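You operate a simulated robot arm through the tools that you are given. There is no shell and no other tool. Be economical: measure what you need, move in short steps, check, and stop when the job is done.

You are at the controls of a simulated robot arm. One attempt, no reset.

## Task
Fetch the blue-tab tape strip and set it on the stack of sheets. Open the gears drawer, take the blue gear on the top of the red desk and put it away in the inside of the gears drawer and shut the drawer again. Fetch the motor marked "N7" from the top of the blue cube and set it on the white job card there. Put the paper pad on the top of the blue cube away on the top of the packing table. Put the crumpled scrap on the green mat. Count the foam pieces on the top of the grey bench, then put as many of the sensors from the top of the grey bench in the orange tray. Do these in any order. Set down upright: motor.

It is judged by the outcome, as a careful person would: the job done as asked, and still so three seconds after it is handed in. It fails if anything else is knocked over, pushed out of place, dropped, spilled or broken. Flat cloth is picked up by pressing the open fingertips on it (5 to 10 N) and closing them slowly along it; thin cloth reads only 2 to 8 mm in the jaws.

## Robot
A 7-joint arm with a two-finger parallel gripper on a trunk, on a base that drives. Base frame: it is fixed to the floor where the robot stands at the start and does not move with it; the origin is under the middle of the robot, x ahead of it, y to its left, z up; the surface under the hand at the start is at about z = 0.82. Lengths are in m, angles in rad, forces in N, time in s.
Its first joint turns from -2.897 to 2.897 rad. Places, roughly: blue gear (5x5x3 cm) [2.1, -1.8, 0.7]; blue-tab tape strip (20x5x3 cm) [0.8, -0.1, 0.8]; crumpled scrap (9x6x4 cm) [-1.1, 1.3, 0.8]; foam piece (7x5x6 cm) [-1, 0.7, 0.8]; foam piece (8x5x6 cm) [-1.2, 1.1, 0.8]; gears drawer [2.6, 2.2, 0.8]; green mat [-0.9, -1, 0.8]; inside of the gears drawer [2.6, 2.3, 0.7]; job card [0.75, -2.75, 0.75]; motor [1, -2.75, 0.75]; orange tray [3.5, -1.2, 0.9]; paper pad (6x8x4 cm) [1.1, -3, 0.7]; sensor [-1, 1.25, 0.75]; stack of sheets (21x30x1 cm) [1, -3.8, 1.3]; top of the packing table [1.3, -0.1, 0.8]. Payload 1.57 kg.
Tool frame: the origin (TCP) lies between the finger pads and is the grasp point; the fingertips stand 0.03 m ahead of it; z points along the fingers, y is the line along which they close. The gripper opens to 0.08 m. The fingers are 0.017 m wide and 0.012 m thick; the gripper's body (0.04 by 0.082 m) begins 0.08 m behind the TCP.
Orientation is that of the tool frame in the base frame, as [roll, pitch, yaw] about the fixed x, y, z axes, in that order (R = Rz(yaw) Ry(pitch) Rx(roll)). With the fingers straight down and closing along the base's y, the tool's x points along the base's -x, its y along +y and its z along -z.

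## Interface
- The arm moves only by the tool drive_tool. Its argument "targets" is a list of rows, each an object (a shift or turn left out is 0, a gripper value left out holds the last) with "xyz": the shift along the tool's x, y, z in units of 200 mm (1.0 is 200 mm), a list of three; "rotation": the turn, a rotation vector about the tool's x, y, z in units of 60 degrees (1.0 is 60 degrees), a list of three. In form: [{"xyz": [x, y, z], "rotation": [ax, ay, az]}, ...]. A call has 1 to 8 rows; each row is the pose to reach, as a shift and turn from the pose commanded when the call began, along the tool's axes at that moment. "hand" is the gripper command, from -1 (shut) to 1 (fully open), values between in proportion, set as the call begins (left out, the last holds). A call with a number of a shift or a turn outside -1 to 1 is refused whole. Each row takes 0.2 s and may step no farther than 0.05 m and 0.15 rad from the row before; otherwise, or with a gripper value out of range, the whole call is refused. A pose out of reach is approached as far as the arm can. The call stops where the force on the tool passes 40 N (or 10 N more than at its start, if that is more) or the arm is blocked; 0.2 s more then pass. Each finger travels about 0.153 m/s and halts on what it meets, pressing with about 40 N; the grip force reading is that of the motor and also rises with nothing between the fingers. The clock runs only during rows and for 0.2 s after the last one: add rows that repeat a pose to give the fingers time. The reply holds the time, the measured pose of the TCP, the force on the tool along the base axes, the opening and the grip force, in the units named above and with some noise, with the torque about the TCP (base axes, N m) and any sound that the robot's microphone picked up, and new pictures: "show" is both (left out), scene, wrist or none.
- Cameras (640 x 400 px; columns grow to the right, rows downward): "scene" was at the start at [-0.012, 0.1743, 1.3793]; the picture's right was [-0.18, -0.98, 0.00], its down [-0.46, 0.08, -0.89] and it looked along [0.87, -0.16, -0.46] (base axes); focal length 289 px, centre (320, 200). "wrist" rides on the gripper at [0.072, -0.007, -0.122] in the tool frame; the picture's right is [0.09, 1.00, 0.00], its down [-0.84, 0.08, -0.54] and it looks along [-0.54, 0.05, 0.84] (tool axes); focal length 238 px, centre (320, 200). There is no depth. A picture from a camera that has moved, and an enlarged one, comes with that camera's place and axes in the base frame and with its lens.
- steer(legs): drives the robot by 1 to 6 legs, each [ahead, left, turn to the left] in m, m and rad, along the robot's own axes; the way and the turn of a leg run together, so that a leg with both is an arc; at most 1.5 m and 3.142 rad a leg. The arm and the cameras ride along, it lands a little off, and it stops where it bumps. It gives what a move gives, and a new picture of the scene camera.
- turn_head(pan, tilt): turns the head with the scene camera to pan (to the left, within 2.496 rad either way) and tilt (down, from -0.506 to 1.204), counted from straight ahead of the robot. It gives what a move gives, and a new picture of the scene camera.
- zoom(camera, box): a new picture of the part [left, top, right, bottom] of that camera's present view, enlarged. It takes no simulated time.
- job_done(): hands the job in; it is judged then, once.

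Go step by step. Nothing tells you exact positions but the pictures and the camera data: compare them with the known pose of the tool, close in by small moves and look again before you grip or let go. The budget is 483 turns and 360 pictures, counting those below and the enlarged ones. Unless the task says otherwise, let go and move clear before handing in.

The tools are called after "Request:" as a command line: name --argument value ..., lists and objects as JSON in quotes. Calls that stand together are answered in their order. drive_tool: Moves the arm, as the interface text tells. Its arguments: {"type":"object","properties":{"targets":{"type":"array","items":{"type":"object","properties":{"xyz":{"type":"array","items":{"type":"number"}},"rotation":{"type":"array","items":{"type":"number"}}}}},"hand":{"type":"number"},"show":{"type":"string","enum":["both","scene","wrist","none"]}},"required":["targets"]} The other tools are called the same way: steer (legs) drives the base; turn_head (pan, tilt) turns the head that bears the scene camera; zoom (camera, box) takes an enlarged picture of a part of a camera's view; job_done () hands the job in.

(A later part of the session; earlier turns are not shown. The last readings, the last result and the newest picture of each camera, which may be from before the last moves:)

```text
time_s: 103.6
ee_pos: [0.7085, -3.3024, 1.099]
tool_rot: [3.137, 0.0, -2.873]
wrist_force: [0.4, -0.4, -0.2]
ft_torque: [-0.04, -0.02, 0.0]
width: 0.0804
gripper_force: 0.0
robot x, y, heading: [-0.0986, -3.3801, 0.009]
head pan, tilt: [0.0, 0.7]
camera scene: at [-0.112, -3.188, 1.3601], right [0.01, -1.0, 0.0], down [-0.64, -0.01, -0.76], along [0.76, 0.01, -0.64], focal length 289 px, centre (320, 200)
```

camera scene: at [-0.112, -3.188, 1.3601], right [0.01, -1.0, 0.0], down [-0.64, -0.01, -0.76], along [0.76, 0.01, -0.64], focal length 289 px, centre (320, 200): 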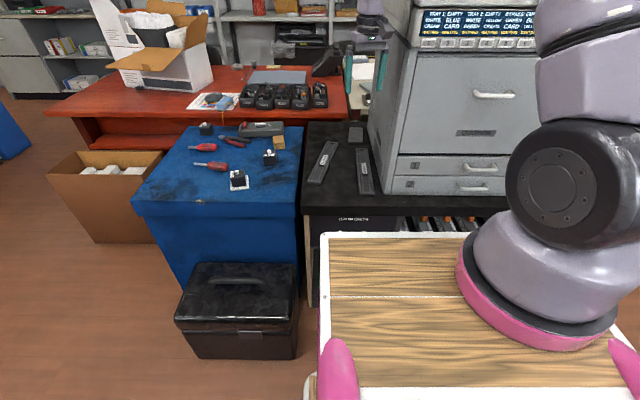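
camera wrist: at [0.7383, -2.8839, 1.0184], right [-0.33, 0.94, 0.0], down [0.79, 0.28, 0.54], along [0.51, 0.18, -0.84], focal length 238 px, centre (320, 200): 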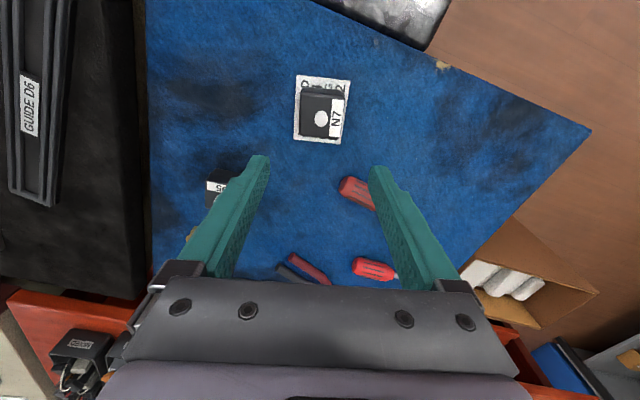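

Request:
steer --legs '[[0, -0.02, 0], [0.2, 0, 0]]'

```text
time_s: 105.6
ee_pos: [0.9109, -3.3141, 1.099]
tool_rot: [3.136, 0.001, -2.869]
wrist_force: [-0.2, 0.1, -0.3]
ft_torque: [0.0, -0.02, 0.01]
width: 0.0801
gripper_force: 0.0
robot x, y, heading: [0.1101, -3.3985, 0.02]
head pan, tilt: [0.0, 0.7]
camera scene: at [0.0906, -3.2052, 1.3601], right [0.02, -1.0, 0.0], down [-0.64, -0.01, -0.76], along [0.76, 0.01, -0.64], focal length 289 px, centre (320, 200)
```

scene: 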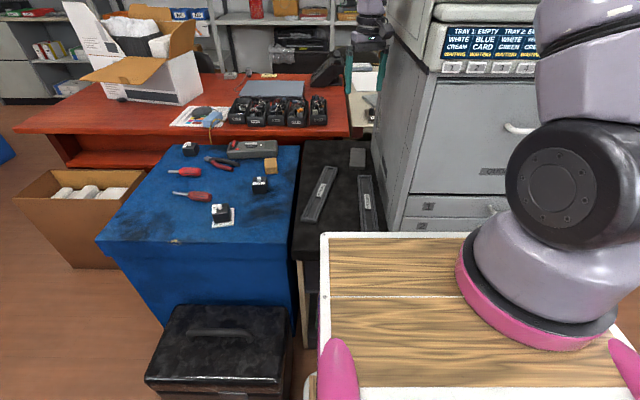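

Request:
drive_tool --targets '[{"xyz": [0, 0.2, 0]}, {"xyz": [-0.05, 0.4, 0]}, {"xyz": [-0.15, 0.6, 0]}, {"xyz": [-0.25, 0.8, 0]}, {"xyz": [-0.35, 1.0, 0]}]' --show "none"

Request:
steer --legs '[[0.06, 0, -0.01]]'

Request:
drive_tool --targets '[{"xyz": [0, 0, 0.2]}, {"xyz": [0, 0, 0.4]}, {"xyz": [0, 0, 0.6]}, {"xyz": [0, 0, 0.6]}]' --show "wrist"

```text
time_s: 106.8
ee_pos: [0.9253, -3.1031, 1.1013]
tool_rot: [3.137, 0.002, -2.868]
wrist_force: [0.8, -0.4, -0.2]
ft_torque: [0.07, 0.0, 0.03]
width: 0.0801
gripper_force: 0.2
robot x, y, heading: [0.1123, -3.395, 0.017]
head pan, tilt: [0.0, 0.7]
```

```text
time_s: 107.8
ee_pos: [0.987, -3.108, 1.1016]
tool_rot: [3.136, 0.0, -2.874]
wrist_force: [-0.4, -0.3, 0.0]
ft_torque: [0.03, 0.0, 0.0]
width: 0.0801
gripper_force: 0.0
robot x, y, heading: [0.1744, -3.3951, 0.007]
head pan, tilt: [0.0, 0.7]
camera scene: at [0.1529, -3.2042, 1.3601], right [0.01, -1.0, 0.0], down [-0.64, -0.01, -0.76], along [0.76, 0.01, -0.64], focal length 289 px, centre (320, 200)
```

scene: 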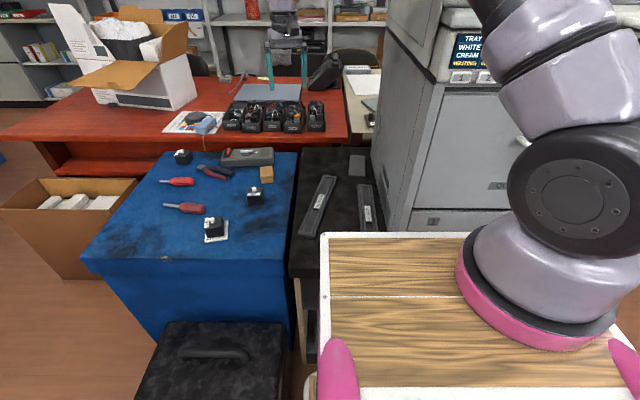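

```text
time_s: 108.8
ee_pos: [0.9836, -3.1056, 0.9796]
tool_rot: [3.138, 0.001, -2.874]
wrist_force: [0.4, 0.8, 0.4]
ft_torque: [-0.02, -0.01, 0.0]
width: 0.0799
gripper_force: 0.1
robot x, y, heading: [0.173, -3.3955, 0.006]
head pan, tilt: [0.0, 0.7]
camera wrist: at [0.9175, -3.1305, 1.1025], right [-0.35, 0.94, 0.01], down [0.79, 0.29, 0.54], along [0.51, 0.19, -0.84], focal length 238 px, centre (320, 200)
```

wrist: 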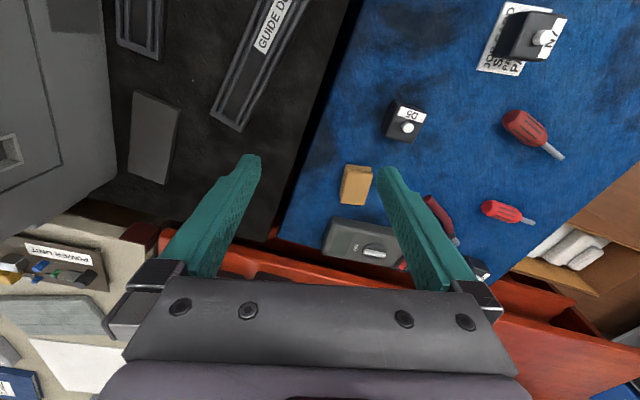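

Request:
zoom --camera "wrist" --box '[310, 90, 440, 230]'

```text
2.86 times, centred on (375, 160) of wrist
camera zoom: at [0.9175, -3.1305, 1.1025], right [-0.35, 0.94, 0.01], down [0.79, 0.29, 0.54], along [0.51, 0.19, -0.84], focal length 681 px, centre (163, 314)
```

zoom: 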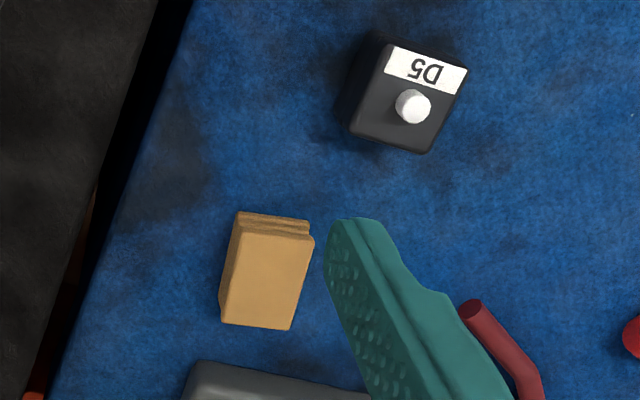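

Request:
drive_tool --targets '[{"xyz": [-0.15, 0.1, 0], "rotation": [0, -0.1, 0]}, {"xyz": [-0.3, 0.2, 0], "rotation": [0, -0.2, 0]}, {"xyz": [-0.45, 0.3, 0], "rotation": [0, -0.28, 0.02]}, {"xyz": [-0.6, 0.38, 0], "rotation": [0, -0.28, 0.05]}, {"xyz": [-0.72, 0.4, 0.1], "rotation": [0, -0.28, 0.05]}, {"xyz": [-0.735, 0.4, 0.3], "rotation": [0, -0.28, 0.05]}, {"xyz": [-0.735, 0.4, 0.5], "rotation": [0, -0.28, 0.05]}, {"xyz": [-0.735, 0.4, 0.5], "rotation": [0, -0.28, 0.05]}]' --show "both"

```text
time_s: 110.6
ee_pos: [1.1105, -2.9924, 0.8798]
tool_rot: [3.128, 0.295, -2.93]
wrist_force: [0.3, -0.3, 0.0]
ft_torque: [-0.03, -0.01, 0.0]
width: 0.0798
gripper_force: 0.0
robot x, y, heading: [0.1754, -3.3955, 0.009]
head pan, tilt: [0.0, 0.7]
camera scene: at [0.1528, -3.2042, 1.3601], right [0.01, -1.0, 0.0], down [-0.64, -0.01, -0.76], along [0.76, 0.01, -0.64], focal length 289 px, centre (320, 200)
camera wrist: at [1.0101, -3.0195, 0.9761], right [-0.3, 0.95, -0.01], down [0.62, 0.2, 0.76], along [0.73, 0.22, -0.65], focal length 238 px, centre (320, 200)
```

scene: 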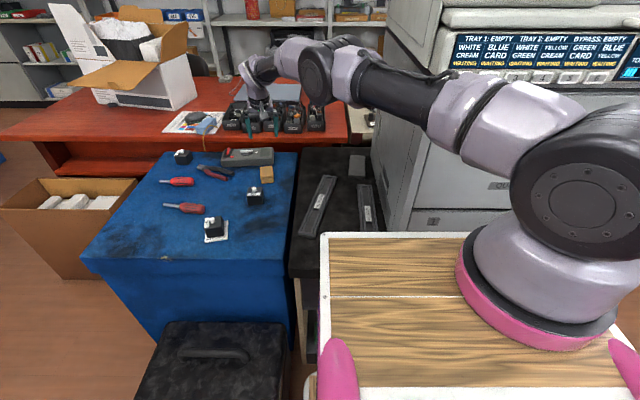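
wrist: 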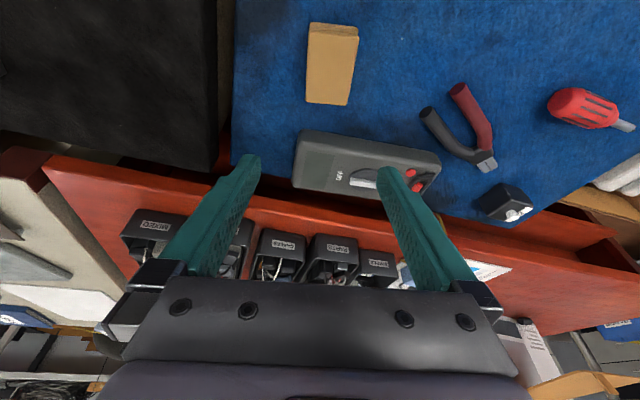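

Request:
drive_tool --targets '[{"xyz": [0.08, 0.05, 0.15]}, {"xyz": [0.14, 0.05, 0.35]}, {"xyz": [0.2, 0.05, 0.5]}, {"xyz": [0.2, 0.05, 0.5]}]' --show "wrist"

Request:
zoom --camera "scene" --box '[200, 120, 320, 210]'

```text
time_s: 111.6
ee_pos: [1.0887, -2.9846, 0.7803]
tool_rot: [3.127, 0.293, -2.932]
wrist_force: [-0.3, 0.7, -0.4]
ft_torque: [-0.01, 0.0, 0.0]
width: 0.08
gripper_force: 0.1
out of reach, approached as far as the arm can: row 2, 3, 4
robot x, y, heading: [0.1693, -3.3965, 0.007]
head pan, tilt: [0.0, 0.7]
camera wrist: at [0.9892, -3.0124, 0.8764], right [-0.3, 0.95, -0.01], down [0.62, 0.2, 0.76], along [0.73, 0.22, -0.65], focal length 238 px, centre (320, 200)
```

wrist: 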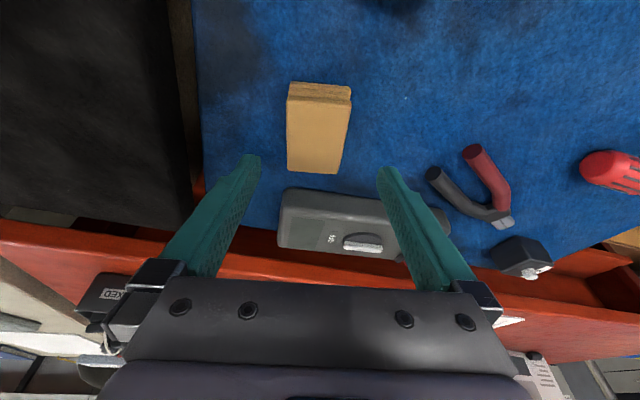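

```text
4.44 times, centred on (260, 165) of scene
camera zoom: at [0.1529, -3.2041, 1.3601], right [0.01, -1.0, 0.0], down [-0.64, -0.01, -0.76], along [0.76, 0.01, -0.64], focal length 1285 px, centre (587, 356)
```

zoom: 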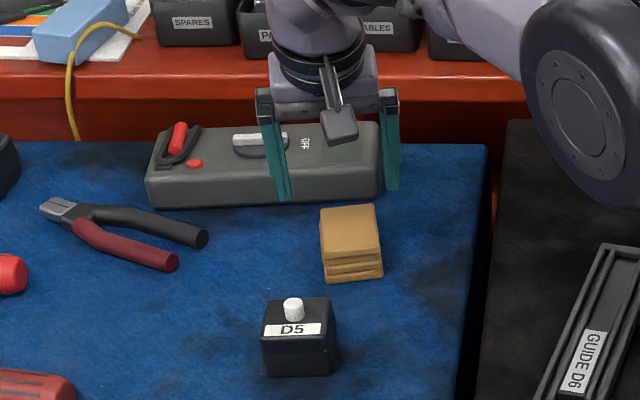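

Slightly out of reach when lowering. I rise, nudge the base closer by 4 cm and tilt the hand a bit more.

Request:
drive_tool --targets '[{"xyz": [0, 0, -0.2]}, {"xyz": [0, 0, -0.4]}, {"xyz": [0, 0, -0.4]}]' --show "none"

Request:
steer --legs '[[0.04, 0.02, 0]]'

```text
time_s: 112.4
ee_pos: [1.0929, -2.9693, 0.8506]
tool_rot: [3.13, 0.291, -2.93]
wrist_force: [0.6, -0.2, 0.4]
ft_torque: [-0.02, -0.03, 0.01]
width: 0.0799
gripper_force: 0.0
out of reach, approached as far as the arm can: row 1, 2, 3
robot x, y, heading: [0.1706, -3.3967, 0.008]
head pan, tilt: [0.0, 0.7]
```

```text
time_s: 113.3
ee_pos: [1.1342, -2.947, 0.8507]
tool_rot: [3.13, 0.291, -2.931]
wrist_force: [0.0, 0.4, -1.0]
ft_torque: [-0.02, 0.0, -0.03]
width: 0.0802
gripper_force: 0.1
robot x, y, heading: [0.2093, -3.3738, 0.007]
head pan, tilt: [0.0, 0.7]
camera scene: at [0.1929, -3.1834, 1.3601], right [0.01, -1.0, 0.0], down [-0.64, -0.01, -0.76], along [0.76, 0.01, -0.64], focal length 289 px, centre (320, 200)
```

scene: 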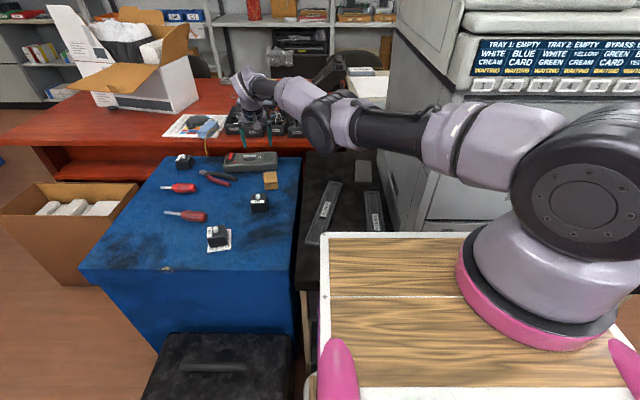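

Request:
drive_tool --targets '[{"xyz": [0.11, -0.07, -0.03], "rotation": [0, -0.05, 0]}, {"xyz": [0.22, -0.15, -0.067], "rotation": [0, -0.1, 0]}, {"xyz": [0.27, -0.15, 0.1], "rotation": [0, -0.1, 0]}, {"xyz": [0.32, -0.15, 0.25], "rotation": [0, -0.1, 0]}, {"xyz": [0.32, -0.15, 0.25], "rotation": [0, -0.1, 0]}]' --show "wrist"

```text
time_s: 114.7
ee_pos: [1.1208, -2.9616, 0.8246]
tool_rot: [3.077, 0.479, -2.944]
wrist_force: [0.1, 0.9, 0.6]
ft_torque: [-0.06, -0.01, -0.02]
width: 0.08
gripper_force: 0.0
out of reach, approached as far as the arm can: row 1, 2, 3, 4
robot x, y, heading: [0.2135, -3.3761, 0.012]
head pan, tilt: [0.0, 0.7]
stopped in row 5: the arm was blocked; the commanded pose is now the measured one
camera wrist: at [1.0069, -2.9982, 0.8992], right [-0.3, 0.95, 0.01], down [0.47, 0.14, 0.87], along [0.83, 0.27, -0.49], focal length 238 px, centre (320, 200)
```

wrist: 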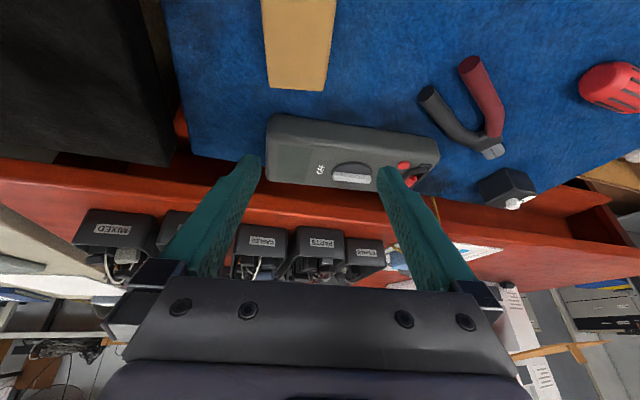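

Request:
turn_head --pan -0.3 --tilt 0.6

```text
time_s: 115.5
ee_pos: [1.12, -2.9636, 0.8189]
tool_rot: [3.079, 0.473, -2.942]
wrist_force: [0.4, -0.3, -0.4]
ft_torque: [0.0, 0.0, 0.0]
width: 0.0801
gripper_force: 0.1
robot x, y, heading: [0.2111, -3.3743, 0.009]
head pan, tilt: [-0.3, 0.6]
camera scene: at [0.1928, -3.2097, 1.3687], right [-0.29, -0.96, 0.0], down [-0.54, 0.16, -0.82], along [0.79, -0.24, -0.57], focal length 289 px, centre (320, 200)
```

scene: 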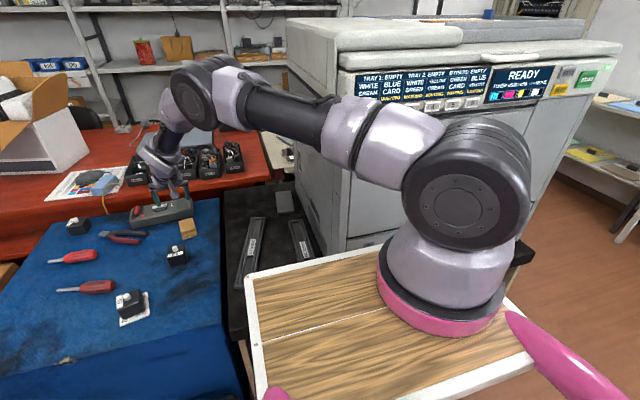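

Request:
drive_tool --targets '[{"xyz": [0.04, -0.04, -0.17], "rotation": [0.02, 0.05, 0]}, {"xyz": [0.08, -0.08, -0.34], "rotation": [0.04, 0.11, 0]}, {"xyz": [0.11, -0.12, -0.5], "rotation": [0.06, 0.167, 0]}, {"xyz": [0.11, -0.12, -0.5], "rotation": [0.06, 0.167, 0]}]' --show "scene"

```text
time_s: 116.5
ee_pos: [1.0643, -3.0062, 0.8973]
tool_rot: [-3.135, 0.297, -2.939]
wrist_force: [0.1, 0.1, 0.6]
ft_torque: [-0.05, 0.01, 0.0]
width: 0.0801
gripper_force: 0.1
robot x, y, heading: [0.2098, -3.375, 0.014]
head pan, tilt: [-0.3, 0.6]
camera scene: at [0.1928, -3.2097, 1.3687], right [-0.29, -0.96, 0.0], down [-0.54, 0.16, -0.83], along [0.79, -0.24, -0.56], focal length 289 px, centre (320, 200)
```

scene: 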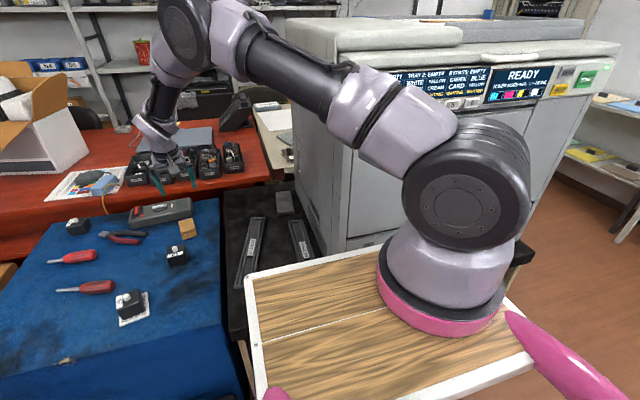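

Request:
drive_tool --targets '[{"xyz": [-0.02, 0.03, 0.15]}, {"xyz": [-0.024, 0.07, 0.32]}, {"xyz": [-0.024, 0.07, 0.478]}, {"xyz": [-0.024, 0.07, 0.478]}]' --show "wrist"

```text
time_s: 117.5
ee_pos: [1.0915, -2.9879, 0.8069]
tool_rot: [-3.136, 0.299, -2.937]
wrist_force: [0.6, 0.4, 0.4]
ft_torque: [0.02, -0.01, 0.02]
width: 0.0799
gripper_force: 0.1
robot x, y, heading: [0.2154, -3.3747, 0.013]
head pan, tilt: [-0.3, 0.6]
camera wrist: at [0.9902, -3.0127, 0.902], right [-0.29, 0.96, -0.03], down [0.61, 0.21, 0.76], along [0.74, 0.2, -0.65], focal length 238 px, centre (320, 200)
```

wrist: 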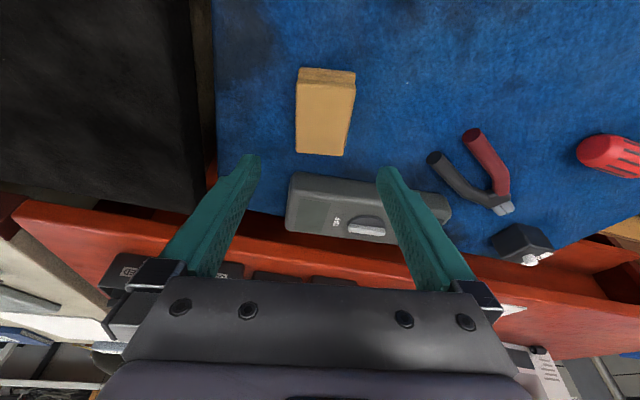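

Request:
drive_tool --targets '[{"xyz": [0.04, 0.02, 0.15]}, {"xyz": [0.08, 0.02, 0.3]}, {"xyz": [0.117, 0.02, 0.41]}, {"xyz": [0.117, 0.02, 0.41]}]' --show "wrist"

Request:
zoom --camera "scene" --box '[90, 140, 250, 260]'

```text
time_s: 118.5
ee_pos: [1.091, -2.9848, 0.7208]
tool_rot: [-3.137, 0.298, -2.938]
wrist_force: [0.1, 0.2, -0.2]
ft_torque: [-0.01, 0.0, 0.01]
width: 0.0797
gripper_force: 0.0
robot x, y, heading: [0.2121, -3.3717, 0.008]
head pan, tilt: [-0.3, 0.6]
camera wrist: at [0.9907, -3.0098, 0.8187], right [-0.29, 0.96, -0.03], down [0.61, 0.21, 0.76], along [0.74, 0.2, -0.65], focal length 238 px, centre (320, 200)
```

wrist: 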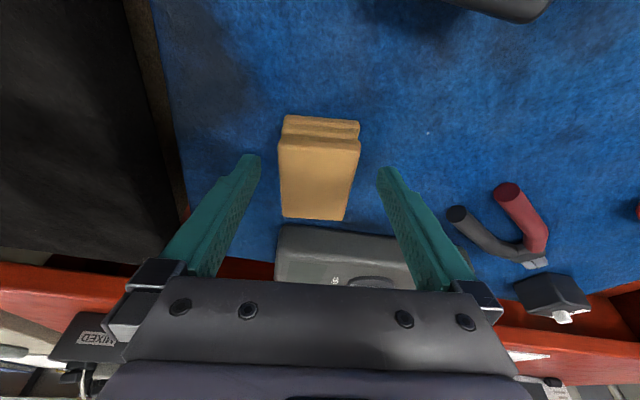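

```text
3.33 times, centred on (170, 200) of scene
camera zoom: at [0.1927, -3.2097, 1.3687], right [-0.29, -0.96, 0.0], down [-0.54, 0.16, -0.83], along [0.79, -0.24, -0.56], focal length 964 px, centre (820, 200)
```

zoom: 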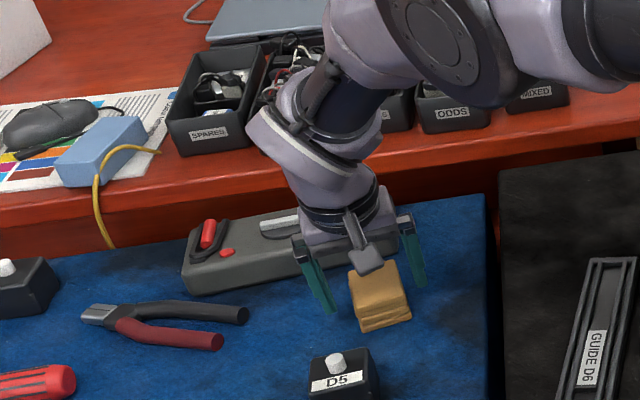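

Request:
drive_tool --targets '[{"xyz": [0, 0, 0.01]}, {"xyz": [0, 0, 0.01]}, {"xyz": [0, 0, 0.01]}]' --hand -1 --show "none"

Request:
drive_tool --targets '[{"xyz": [-0.04, 0, -0.15]}, {"xyz": [-0.08, 0, -0.3]}, {"xyz": [-0.1, 0, -0.4]}]' --show "wrist"

```text
time_s: 119.3
ee_pos: [1.0931, -2.9831, 0.7212]
tool_rot: [-3.138, 0.301, -2.94]
wrist_force: [-0.4, -0.6, 7.6]
ft_torque: [0.02, -0.17, -0.01]
width: 0.0499
gripper_force: 39.6
robot x, y, heading: [0.2112, -3.3765, 0.013]
head pan, tilt: [-0.3, 0.6]
```

```text
time_s: 120.1
ee_pos: [1.0905, -2.9842, 0.8033]
tool_rot: [-3.137, 0.295, -2.937]
wrist_force: [0.8, 1.1, -0.1]
ft_torque: [0.01, 0.03, 0.0]
width: 0.0503
gripper_force: 40.3
robot x, y, heading: [0.2126, -3.3748, 0.005]
head pan, tilt: [-0.3, 0.6]
camera wrist: at [0.9906, -3.0088, 0.8993], right [-0.29, 0.96, -0.03], down [0.61, 0.21, 0.76], along [0.74, 0.2, -0.65], focal length 238 px, centre (320, 200)
```

wrist: 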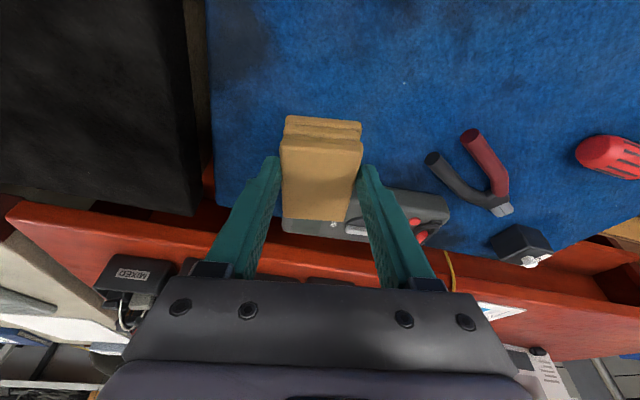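

Pad gripped. Raise, level the hand, retract and drive back toward the packing table.

Request:
drive_tool --targets '[{"xyz": [-0.05, 0, -0.2]}, {"xyz": [-0.1, 0, -0.4]}, {"xyz": [-0.1, 0, -0.6], "rotation": [0, 0.1, 0]}, {"xyz": [-0.05, 0, -0.75], "rotation": [0, 0.2, 0]}, {"xyz": [0.1, 0, -0.85], "rotation": [0, 0.28, 0]}, {"xyz": [0.3, -0.05, -0.95], "rotation": [0, 0.28, 0]}, {"xyz": [0.5, -0.1, -1.0], "rotation": [0, 0.28, 0]}, {"xyz": [0.7, -0.15, -1.0], "rotation": [0, 0.28, 0]}]' --show "scene"

```text
time_s: 121.9
ee_pos: [0.906, -3.0496, 0.9518]
tool_rot: [-3.137, 0.003, -2.937]
wrist_force: [0.1, -0.5, -0.5]
ft_torque: [0.03, -0.02, 0.03]
width: 0.05
gripper_force: 40.2
robot x, y, heading: [0.2109, -3.3754, 0.008]
head pan, tilt: [-0.3, 0.6]
camera scene: at [0.193, -3.2096, 1.3687], right [-0.29, -0.96, 0.0], down [-0.54, 0.16, -0.82], along [0.79, -0.24, -0.57], focal length 289 px, centre (320, 200)
```

scene: 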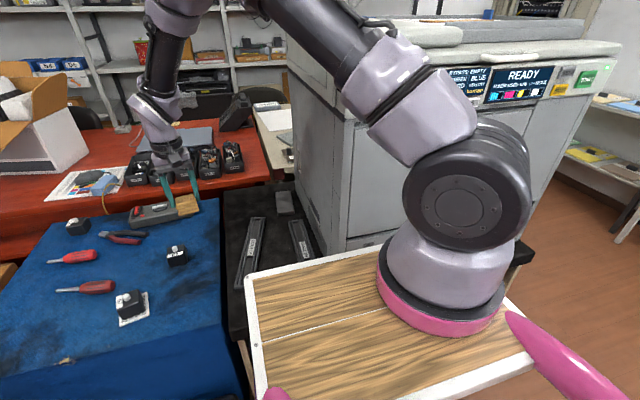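

Now rise to ~1.2 m and back the base out.

Request:
drive_tool --targets '[{"xyz": [0, 0, -0.24]}, {"xyz": [0.05, 0, -0.48]}, {"xyz": [0.1, 0, -0.7]}, {"xyz": [0.15, 0, -0.9]}, {"xyz": [0.2, 0, -1.0]}]' --show "none"

Request:
steer --legs '[[-0.36, 0, 0]]'

```text
time_s: 123.1
ee_pos: [0.868, -3.0579, 1.153]
tool_rot: [-3.135, 0.003, -2.939]
wrist_force: [-0.9, -0.4, 0.0]
ft_torque: [-0.06, 0.04, -0.03]
width: 0.0501
gripper_force: 40.2
robot x, y, heading: [0.2098, -3.3731, 0.006]
head pan, tilt: [-0.3, 0.6]
```

```text
time_s: 125.4
ee_pos: [0.5131, -3.0592, 1.1534]
tool_rot: [-3.136, 0.005, -2.941]
wrist_force: [-0.2, 0.8, -0.1]
ft_torque: [0.01, -0.04, 0.0]
width: 0.0502
gripper_force: 40.0
robot x, y, heading: [-0.1437, -3.3789, 0.007]
head pan, tilt: [-0.3, 0.6]
camera scene: at [-0.1621, -3.2124, 1.3687], right [-0.29, -0.96, 0.0], down [-0.54, 0.16, -0.83], along [0.79, -0.24, -0.56], focal length 289 px, centre (320, 200)
```

scene: 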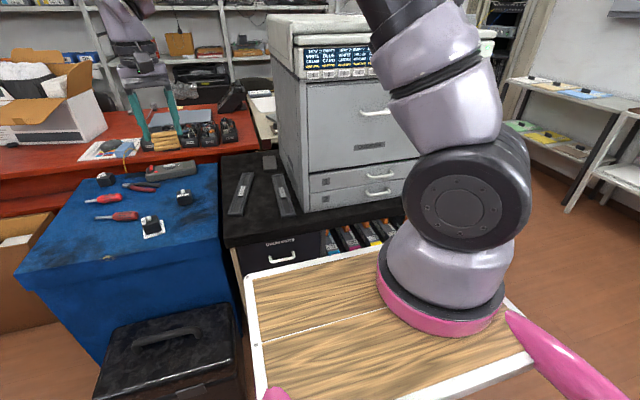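

Request:
drive_tool --targets '[{"xyz": [0.04, -0.2, -0.05]}, {"xyz": [0.08, -0.4, -0.1]}, {"xyz": [0.12, -0.6, -0.2]}, {"xyz": [0.16, -0.8, -0.3]}, {"xyz": [0.2, -1.0, -0.35]}]' --show "none"

Request:
steer --legs '[[0, 1.5, 0], [0, 1.35, 0]]'

Request:
turn_head --pan 0.0 --tilt 0.55

```text
time_s: 126.6
ee_pos: [0.5147, -3.2649, 1.2216]
tool_rot: [-3.136, 0.005, -2.941]
wrist_force: [-0.1, 0.7, 0.7]
ft_torque: [-0.01, -0.01, 0.03]
width: 0.05
gripper_force: 39.9
robot x, y, heading: [-0.1437, -3.3795, 0.006]
head pan, tilt: [-0.3, 0.6]
```

```text
time_s: 140.1
ee_pos: [0.5321, -0.4807, 1.2216]
tool_rot: [-3.136, 0.005, -2.956]
wrist_force: [-0.9, -0.1, 0.6]
ft_torque: [-0.03, 0.04, -0.04]
width: 0.05
gripper_force: 40.0
robot x, y, heading: [-0.1225, -0.5817, -0.005]
head pan, tilt: [-0.3, 0.6]
camera scene: at [-0.1426, -0.419, 1.3687], right [-0.3, -0.95, 0.0], down [-0.54, 0.17, -0.83], along [0.79, -0.25, -0.56], focal length 289 px, centre (320, 200)
```

scene: 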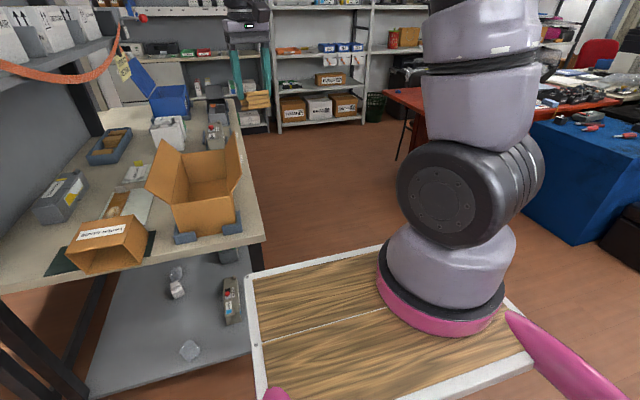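

```text
time_s: 140.9
ee_pos: [0.5328, -0.4812, 1.2225]
tool_rot: [-3.137, 0.005, -2.954]
wrist_force: [0.5, -0.8, -0.6]
ft_torque: [0.02, -0.06, 0.0]
width: 0.05
gripper_force: 39.4
robot x, y, heading: [-0.1266, -0.5841, -0.002]
head pan, tilt: [0.0, 0.55]
camera scene: at [-0.1371, -0.393, 1.3732], right [-0.01, -1.0, 0.0], down [-0.52, 0.0, -0.85], along [0.85, -0.01, -0.52], focal length 289 px, centre (320, 200)
```

scene: 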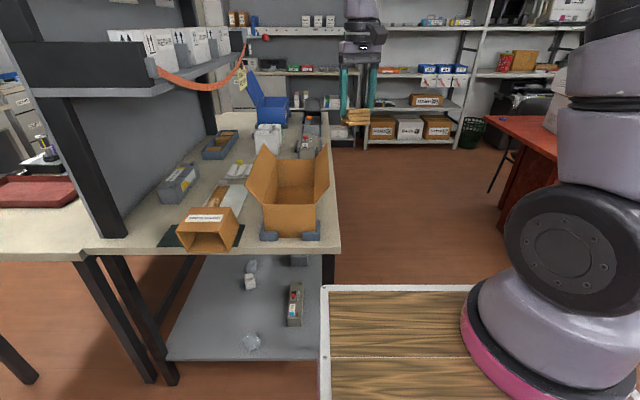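

Request:
zoom --camera "scene" --box '[150, 90, 350, 260]'

```text
2.35 times, centred on (250, 175) of scene
camera zoom: at [-0.1371, -0.393, 1.3732], right [-0.01, -1.0, 0.0], down [-0.52, 0.0, -0.85], along [0.85, -0.01, -0.52], focal length 680 px, centre (485, 259)
```

zoom: 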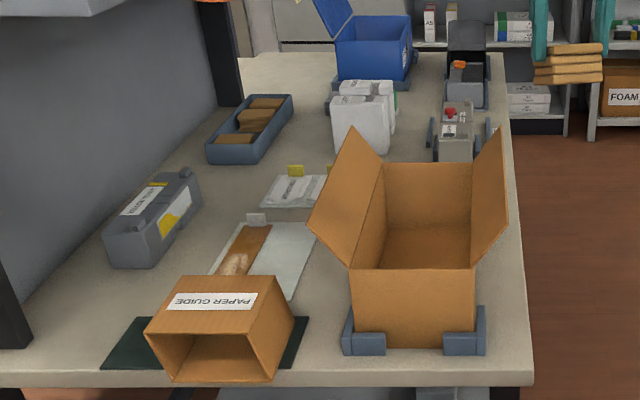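

The table's right side is open; I'll drive along it and face it from there, where there's free surface between fixtures.

Request:
steer --legs '[[0, -0.5, 0], [1.15, 0, 0], [0, 0, 1.57]]'

Request:
drive_tool --targets '[{"xyz": [0, 0, 0]}]' --show "wrist"

```text
time_s: 153.0
ee_pos: [0.9225, -0.4283, 1.2222]
tool_rot: [-3.136, 0.006, -1.403]
wrist_force: [-0.3, 0.3, 1.3]
ft_torque: [0.01, -0.01, 0.04]
width: 0.0498
gripper_force: 39.9
robot x, y, heading: [1.0122, -1.09, 1.543]
head pan, tilt: [0.0, 0.55]
camera scene: at [0.8199, -1.0935, 1.3732], right [1.0, -0.03, 0.0], down [-0.01, -0.52, -0.85], along [0.02, 0.85, -0.52], focal length 289 px, centre (320, 200)
```

scene: 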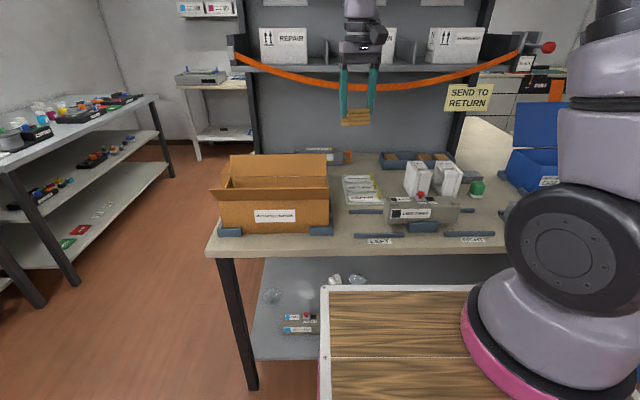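

```text
time_s: 153.4
ee_pos: [0.923, -0.4271, 1.2232]
tool_rot: [-3.136, 0.004, -1.403]
wrist_force: [-0.2, 0.4, -1.0]
ft_torque: [0.0, 0.03, 0.0]
width: 0.0499
gripper_force: 39.7
robot x, y, heading: [1.0141, -1.0905, 1.545]
head pan, tilt: [0.0, 0.55]
camera wrist: at [0.9418, -0.4968, 1.3444], right [-0.97, -0.25, 0.0], down [-0.22, 0.81, 0.55], along [-0.14, 0.53, -0.84], focal length 238 px, centre (320, 200)
```

wrist: 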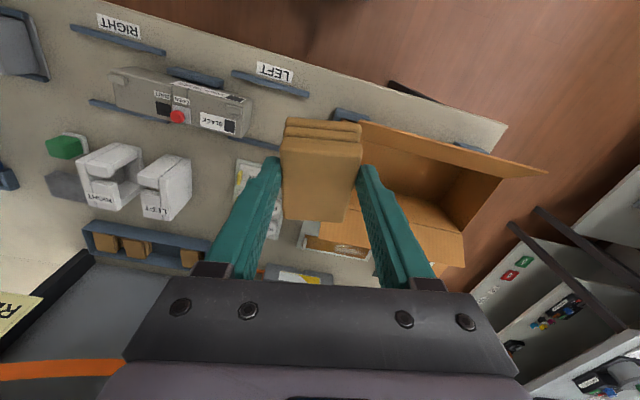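

Request:
zoom --camera "scene" --box '[200, 120, 540, 270]'

Request:
zoom --camera "wrist" --box '[0, 0, 400, 280]'

```text
1.88 times, centred on (370, 195) of scene
camera zoom: at [0.82, -1.0935, 1.3732], right [1.0, -0.03, 0.0], down [-0.01, -0.52, -0.85], along [0.02, 0.85, -0.52], focal length 544 px, centre (226, 209)
```

zoom: 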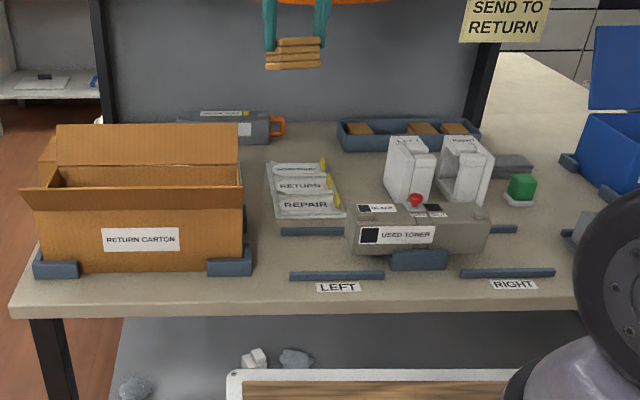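

```text
1.43 times, centred on (200, 140) of wrist
camera zoom: at [0.9418, -0.4968, 1.3444], right [-0.97, -0.25, 0.0], down [-0.22, 0.81, 0.55], along [-0.14, 0.53, -0.84], focal length 340 px, centre (491, 286)
```

zoom: 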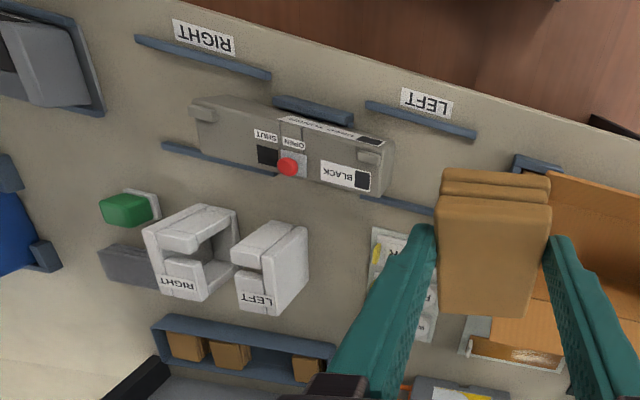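

Request:
drive_tool --targets '[{"xyz": [0, -0.2, 0], "rotation": [0, 0, 0.08]}, {"xyz": [0, -0.4, 0], "rotation": [0, 0, 0.16]}, {"xyz": [-0.1, -0.6, 0], "rotation": [0, 0, 0.16]}, {"xyz": [-0.2, -0.8, 0.05], "rotation": [0, 0, 0.16]}, {"xyz": [-0.3, -1.0, 0.1], "rotation": [0, 0, 0.16]}, {"xyz": [-0.5, -1.0, 0.2], "rotation": [0, 0, 0.16]}, {"xyz": [-0.5, -1.0, 0.2], "rotation": [0, 0, 0.16]}]' --show "wrist"

```text
time_s: 155.0
ee_pos: [1.1013, -0.2973, 1.1832]
tool_rot: [-3.138, 0.006, -1.571]
wrist_force: [-0.2, -0.9, -0.4]
ft_torque: [0.04, -0.01, -0.03]
width: 0.0498
gripper_force: 40.4
robot x, y, heading: [1.0109, -1.0921, 1.544]
head pan, tilt: [0.0, 0.55]
camera wrist: at [1.1078, -0.3691, 1.3055], right [-1.0, -0.09, 0.0], down [-0.08, 0.83, 0.55], along [-0.05, 0.54, -0.84], focal length 238 px, centre (320, 200)
```

wrist: 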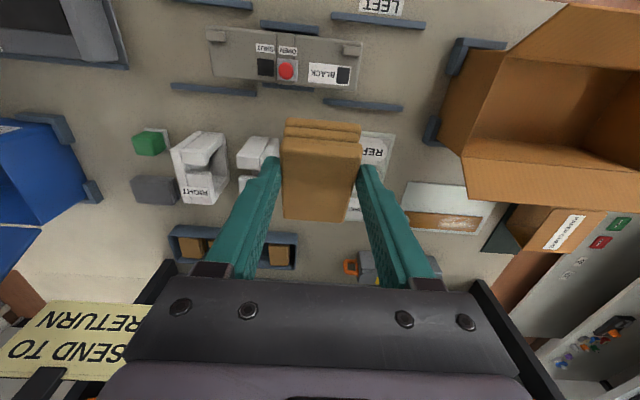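

The pad was gripped with the hand tilted, so I tilt back by the same amount before setting it down, in the free spot between carton and the toner box (≈0.965,−0.345).

Request:
drive_tool --targets '[{"xyz": [0.05, 0.2, 0]}, {"xyz": [0.1, 0.4, 0], "rotation": [0, -0.1, 0]}, {"xyz": [0.15, 0.6, 0], "rotation": [0, -0.2, 0]}, {"xyz": [0.2, 0.68, 0], "rotation": [0, -0.28, 0]}, {"xyz": [0.2, 0.68, 0.2], "rotation": [0, -0.28, 0]}, {"xyz": [0.2, 0.68, 0.4], "rotation": [0, -0.28, 0]}, {"xyz": [0.2, 0.68, 0.6], "rotation": [0, -0.28, 0]}, {"xyz": [0.2, 0.68, 0.6], "rotation": [0, -0.28, 0]}]' --show "both"

```text
time_s: 156.8
ee_pos: [0.966, -0.3314, 1.0621]
tool_rot: [-3.139, 0.297, -1.572]
wrist_force: [-0.3, -0.7, -0.2]
ft_torque: [0.04, -0.01, 0.01]
width: 0.0501
gripper_force: 39.9
robot x, y, heading: [1.0092, -1.0911, 1.544]
head pan, tilt: [0.0, 0.55]
camera scene: at [0.82, -1.0936, 1.3732], right [1.0, -0.03, 0.0], down [-0.01, -0.52, -0.85], along [0.02, 0.85, -0.52], focal length 289 px, centre (320, 200)
camera wrist: at [0.9728, -0.4348, 1.1574], right [-1.0, -0.09, -0.03], down [-0.08, 0.64, 0.76], along [-0.05, 0.76, -0.64], focal length 238 px, centre (320, 200)
```

scene: 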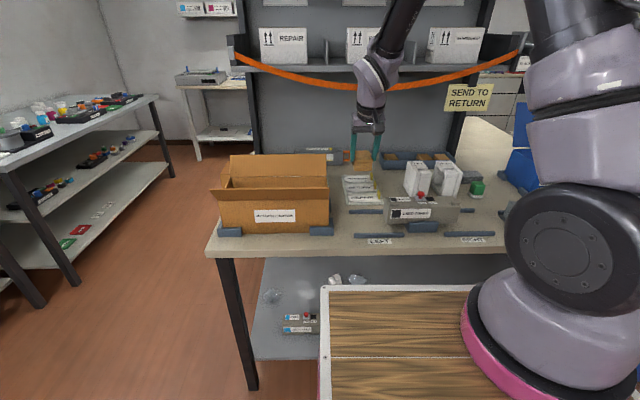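
wrist: 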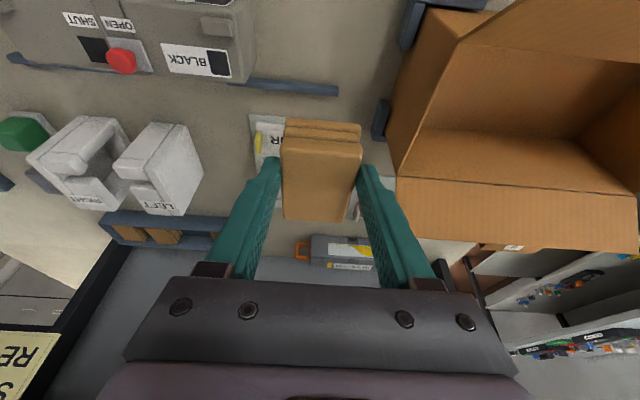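

Request:
drive_tool --targets '[{"xyz": [0.1, 0, 0.2]}, {"xyz": [0.17, 0, 0.4]}, {"xyz": [0.25, 0, 0.6]}, {"xyz": [0.315, 0, 0.79]}, {"xyz": [0.315, 0, 0.79]}]' --show "both"

Request:
zoom --camera "scene" --box '[290, 150, 450, 260]'

```text
time_s: 158.0
ee_pos: [0.9689, -0.3483, 0.8936]
tool_rot: [-3.139, 0.297, -1.572]
wrist_force: [0.3, 0.6, 0.1]
ft_torque: [0.01, 0.01, 0.01]
width: 0.05
gripper_force: 40.1
robot x, y, heading: [1.0127, -1.0867, 1.536]
head pan, tilt: [0.0, 0.55]
camera scene: at [0.82, -1.0936, 1.3732], right [1.0, -0.03, 0.0], down [-0.01, -0.52, -0.85], along [0.02, 0.85, -0.52], focal length 289 px, centre (320, 200)
camera wrist: at [0.9757, -0.4531, 0.9888], right [-1.0, -0.09, -0.03], down [-0.08, 0.64, 0.76], along [-0.05, 0.76, -0.64], focal length 238 px, centre (320, 200)
```

scene: 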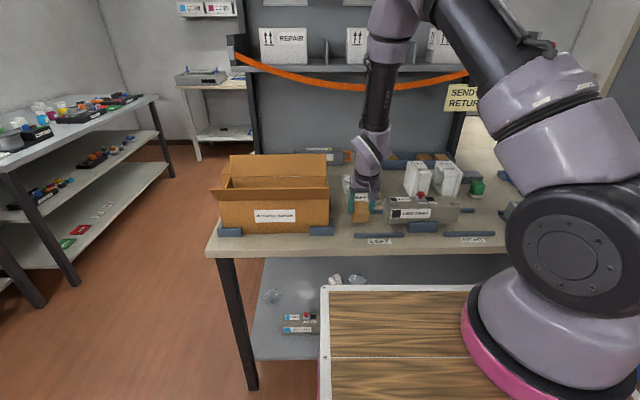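
wrist: 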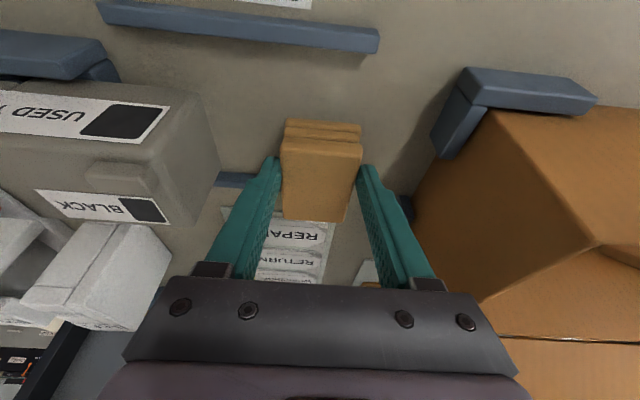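

```text
3.64 times, centred on (370, 205) of scene
camera zoom: at [0.82, -1.0936, 1.3732], right [1.0, -0.03, 0.0], down [-0.01, -0.52, -0.85], along [0.02, 0.85, -0.52], focal length 1051 px, centre (138, 182)
```

zoom: 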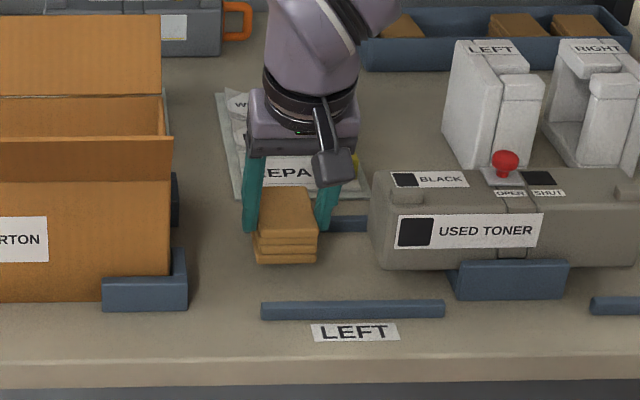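

Request:
drive_tool --targets '[{"xyz": [0.022, 0, 0.07]}, {"xyz": [0.04, 0, 0.125]}, {"xyz": [0.044, 0, 0.143]}, {"xyz": [0.044, 0, 0.143]}]' --show "none"

```text
time_s: 159.0
ee_pos: [0.9688, -0.349, 0.8646]
tool_rot: [-3.139, 0.302, -1.572]
wrist_force: [3.6, 3.0, 34.2]
ft_torque: [0.39, -0.1, -0.05]
width: 0.0501
gripper_force: 39.8
robot x, y, heading: [1.0125, -1.0881, 1.544]
head pan, tilt: [0.0, 0.55]
```

Request:
drive_tool --targets '[{"xyz": [-0.003, 0, -0.01]}, {"xyz": [-0.003, 0, -0.01]}]' --show "none"

Request:
drive_tool --targets '[{"xyz": [0, 0, 0]}, {"xyz": [0, 0, 0]}]' --hand 0.6 --show "none"

Request:
drive_tool --targets '[{"xyz": [0, 0, -0.15]}, {"xyz": [0, 0, -0.35]}, {"xyz": [0, 0, -0.55]}, {"xyz": [0, 0, -0.75]}, {"xyz": [0, 0, -0.95]}]' --show "both"

```text
time_s: 159.6
ee_pos: [0.9684, -0.3484, 0.8653]
tool_rot: [-3.138, 0.298, -1.572]
wrist_force: [1.7, 5.7, 13.3]
ft_torque: [0.66, -0.03, -0.04]
width: 0.05
gripper_force: 39.9
robot x, y, heading: [1.0096, -1.0915, 1.541]
head pan, tilt: [0.0, 0.55]
```

```text
time_s: 160.2
ee_pos: [0.9679, -0.35, 0.8651]
tool_rot: [-3.139, 0.295, -1.57]
wrist_force: [0.3, -0.5, 0.5]
ft_torque: [0.03, -0.03, -0.01]
width: 0.0638
gripper_force: 0.0
robot x, y, heading: [1.0104, -1.0905, 1.541]
head pan, tilt: [0.0, 0.55]
```

```text
time_s: 161.4
ee_pos: [0.9683, -0.4071, 1.0453]
tool_rot: [-3.14, 0.297, -1.573]
wrist_force: [0.7, 0.1, -1.0]
ft_torque: [-0.02, 0.0, 0.02]
width: 0.0639
gripper_force: 0.1
robot x, y, heading: [1.0091, -1.088, 1.542]
head pan, tilt: [0.0, 0.55]
camera scene: at [0.8198, -1.0929, 1.3732], right [1.0, -0.03, 0.0], down [-0.01, -0.52, -0.85], along [0.02, 0.85, -0.52], focal length 289 px, centre (320, 200)
camera wrist: at [0.9749, -0.5122, 1.1411], right [-1.0, -0.09, -0.03], down [-0.08, 0.64, 0.76], along [-0.05, 0.76, -0.65], focal length 238 px, centre (320, 200)
```

scene: 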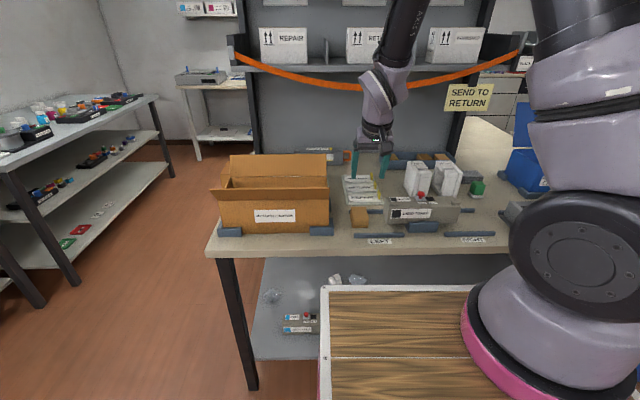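
wrist: 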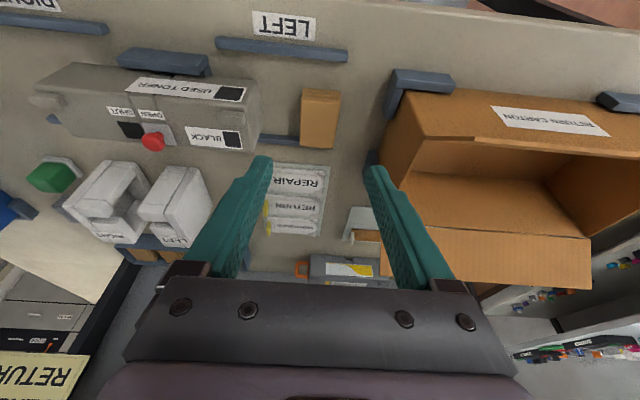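

Request:
zoom --camera "wrist" --box '[240, 70, 380, 170]'

Request:
zoom --camera "scene" --box '[320, 180, 420, 250]'

```text
4.00 times, centred on (310, 120) of wrist
camera zoom: at [0.9749, -0.5122, 1.1411], right [-1.0, -0.09, -0.03], down [-0.08, 0.64, 0.76], along [-0.05, 0.76, -0.65], focal length 953 px, centre (360, 520)
```

zoom: 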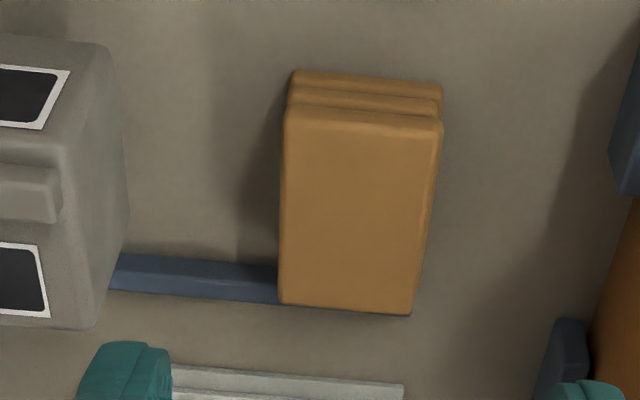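

```text
5.71 times, centred on (370, 215) of scene
camera zoom: at [0.8198, -1.0929, 1.3732], right [1.0, -0.03, 0.0], down [-0.01, -0.52, -0.85], along [0.02, 0.85, -0.52], focal length 1652 px, centre (34, 114)
```

zoom: 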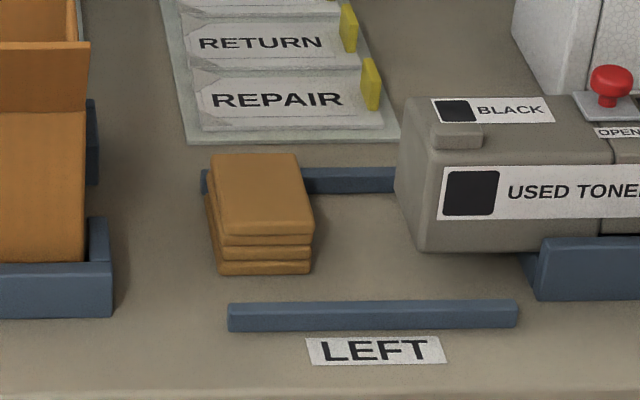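

Pad is set down flat. Now I retract the arm and look toward the red desk and the far aisle.

Request:
drive_tool --targets '[{"xyz": [0.05, 0, -0.2], "rotation": [0, 0.1, 0]}, {"xyz": [0.15, 0, -0.4], "rotation": [0, 0.2, 0]}, {"xyz": [0.3, 0, -0.6], "rotation": [0, 0.28, 0]}, {"xyz": [0.4, 0, -0.8], "rotation": [0, 0.28, 0]}, {"xyz": [0.4, 0, -0.8], "rotation": [0, 0.28, 0]}]' --hand 1 --show "none"

Request:
turn_head --pan -2.2 --tilt 0.5

Request:
turn_head --pan -1.0 --tilt 0.5

```text
time_s: 162.6
ee_pos: [0.9675, -0.5255, 1.1739]
tool_rot: [-3.138, 0.006, -1.572]
wrist_force: [-0.1, 1.6, -0.2]
ft_torque: [0.05, 0.01, -0.01]
width: 0.08
gripper_force: 0.2
robot x, y, heading: [1.0081, -1.0866, 1.543]
head pan, tilt: [0.0, 0.55]
```

```text
time_s: 164.7
ee_pos: [0.9671, -0.5242, 1.1744]
tool_rot: [-3.137, 0.005, -1.572]
wrist_force: [0.5, 0.5, -0.1]
ft_torque: [0.0, 0.03, 0.03]
width: 0.0801
gripper_force: 0.1
robot x, y, heading: [1.0115, -1.0874, 1.538]
head pan, tilt: [-2.201, 0.499]
camera scene: at [0.8895, -1.2389, 1.3778], right [-0.61, -0.79, 0.0], down [-0.38, 0.29, -0.88], along [0.7, -0.54, -0.48], focal length 289 px, centre (320, 200)
```

scene: 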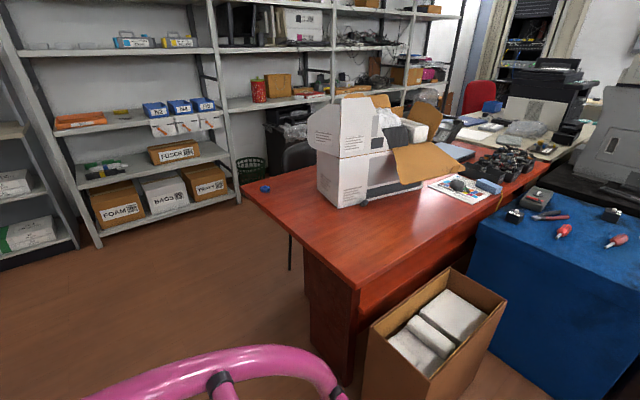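

```text
time_s: 166.1
ee_pos: [0.9679, -0.5248, 1.1738]
tool_rot: [-3.138, 0.006, -1.572]
wrist_force: [0.1, 0.3, -0.3]
ft_torque: [0.01, 0.02, 0.0]
width: 0.0801
gripper_force: 0.2
robot x, y, heading: [1.0098, -1.0942, 1.542]
head pan, tilt: [-1.0, 0.499]
camera scene: at [0.8954, -1.1363, 1.3778], right [0.52, -0.86, 0.0], down [-0.41, -0.25, -0.88], along [0.75, 0.45, -0.48], focal length 289 px, centre (320, 200)
```

scene: 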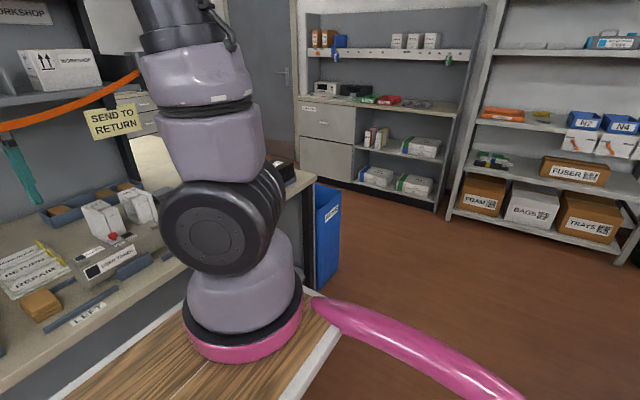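

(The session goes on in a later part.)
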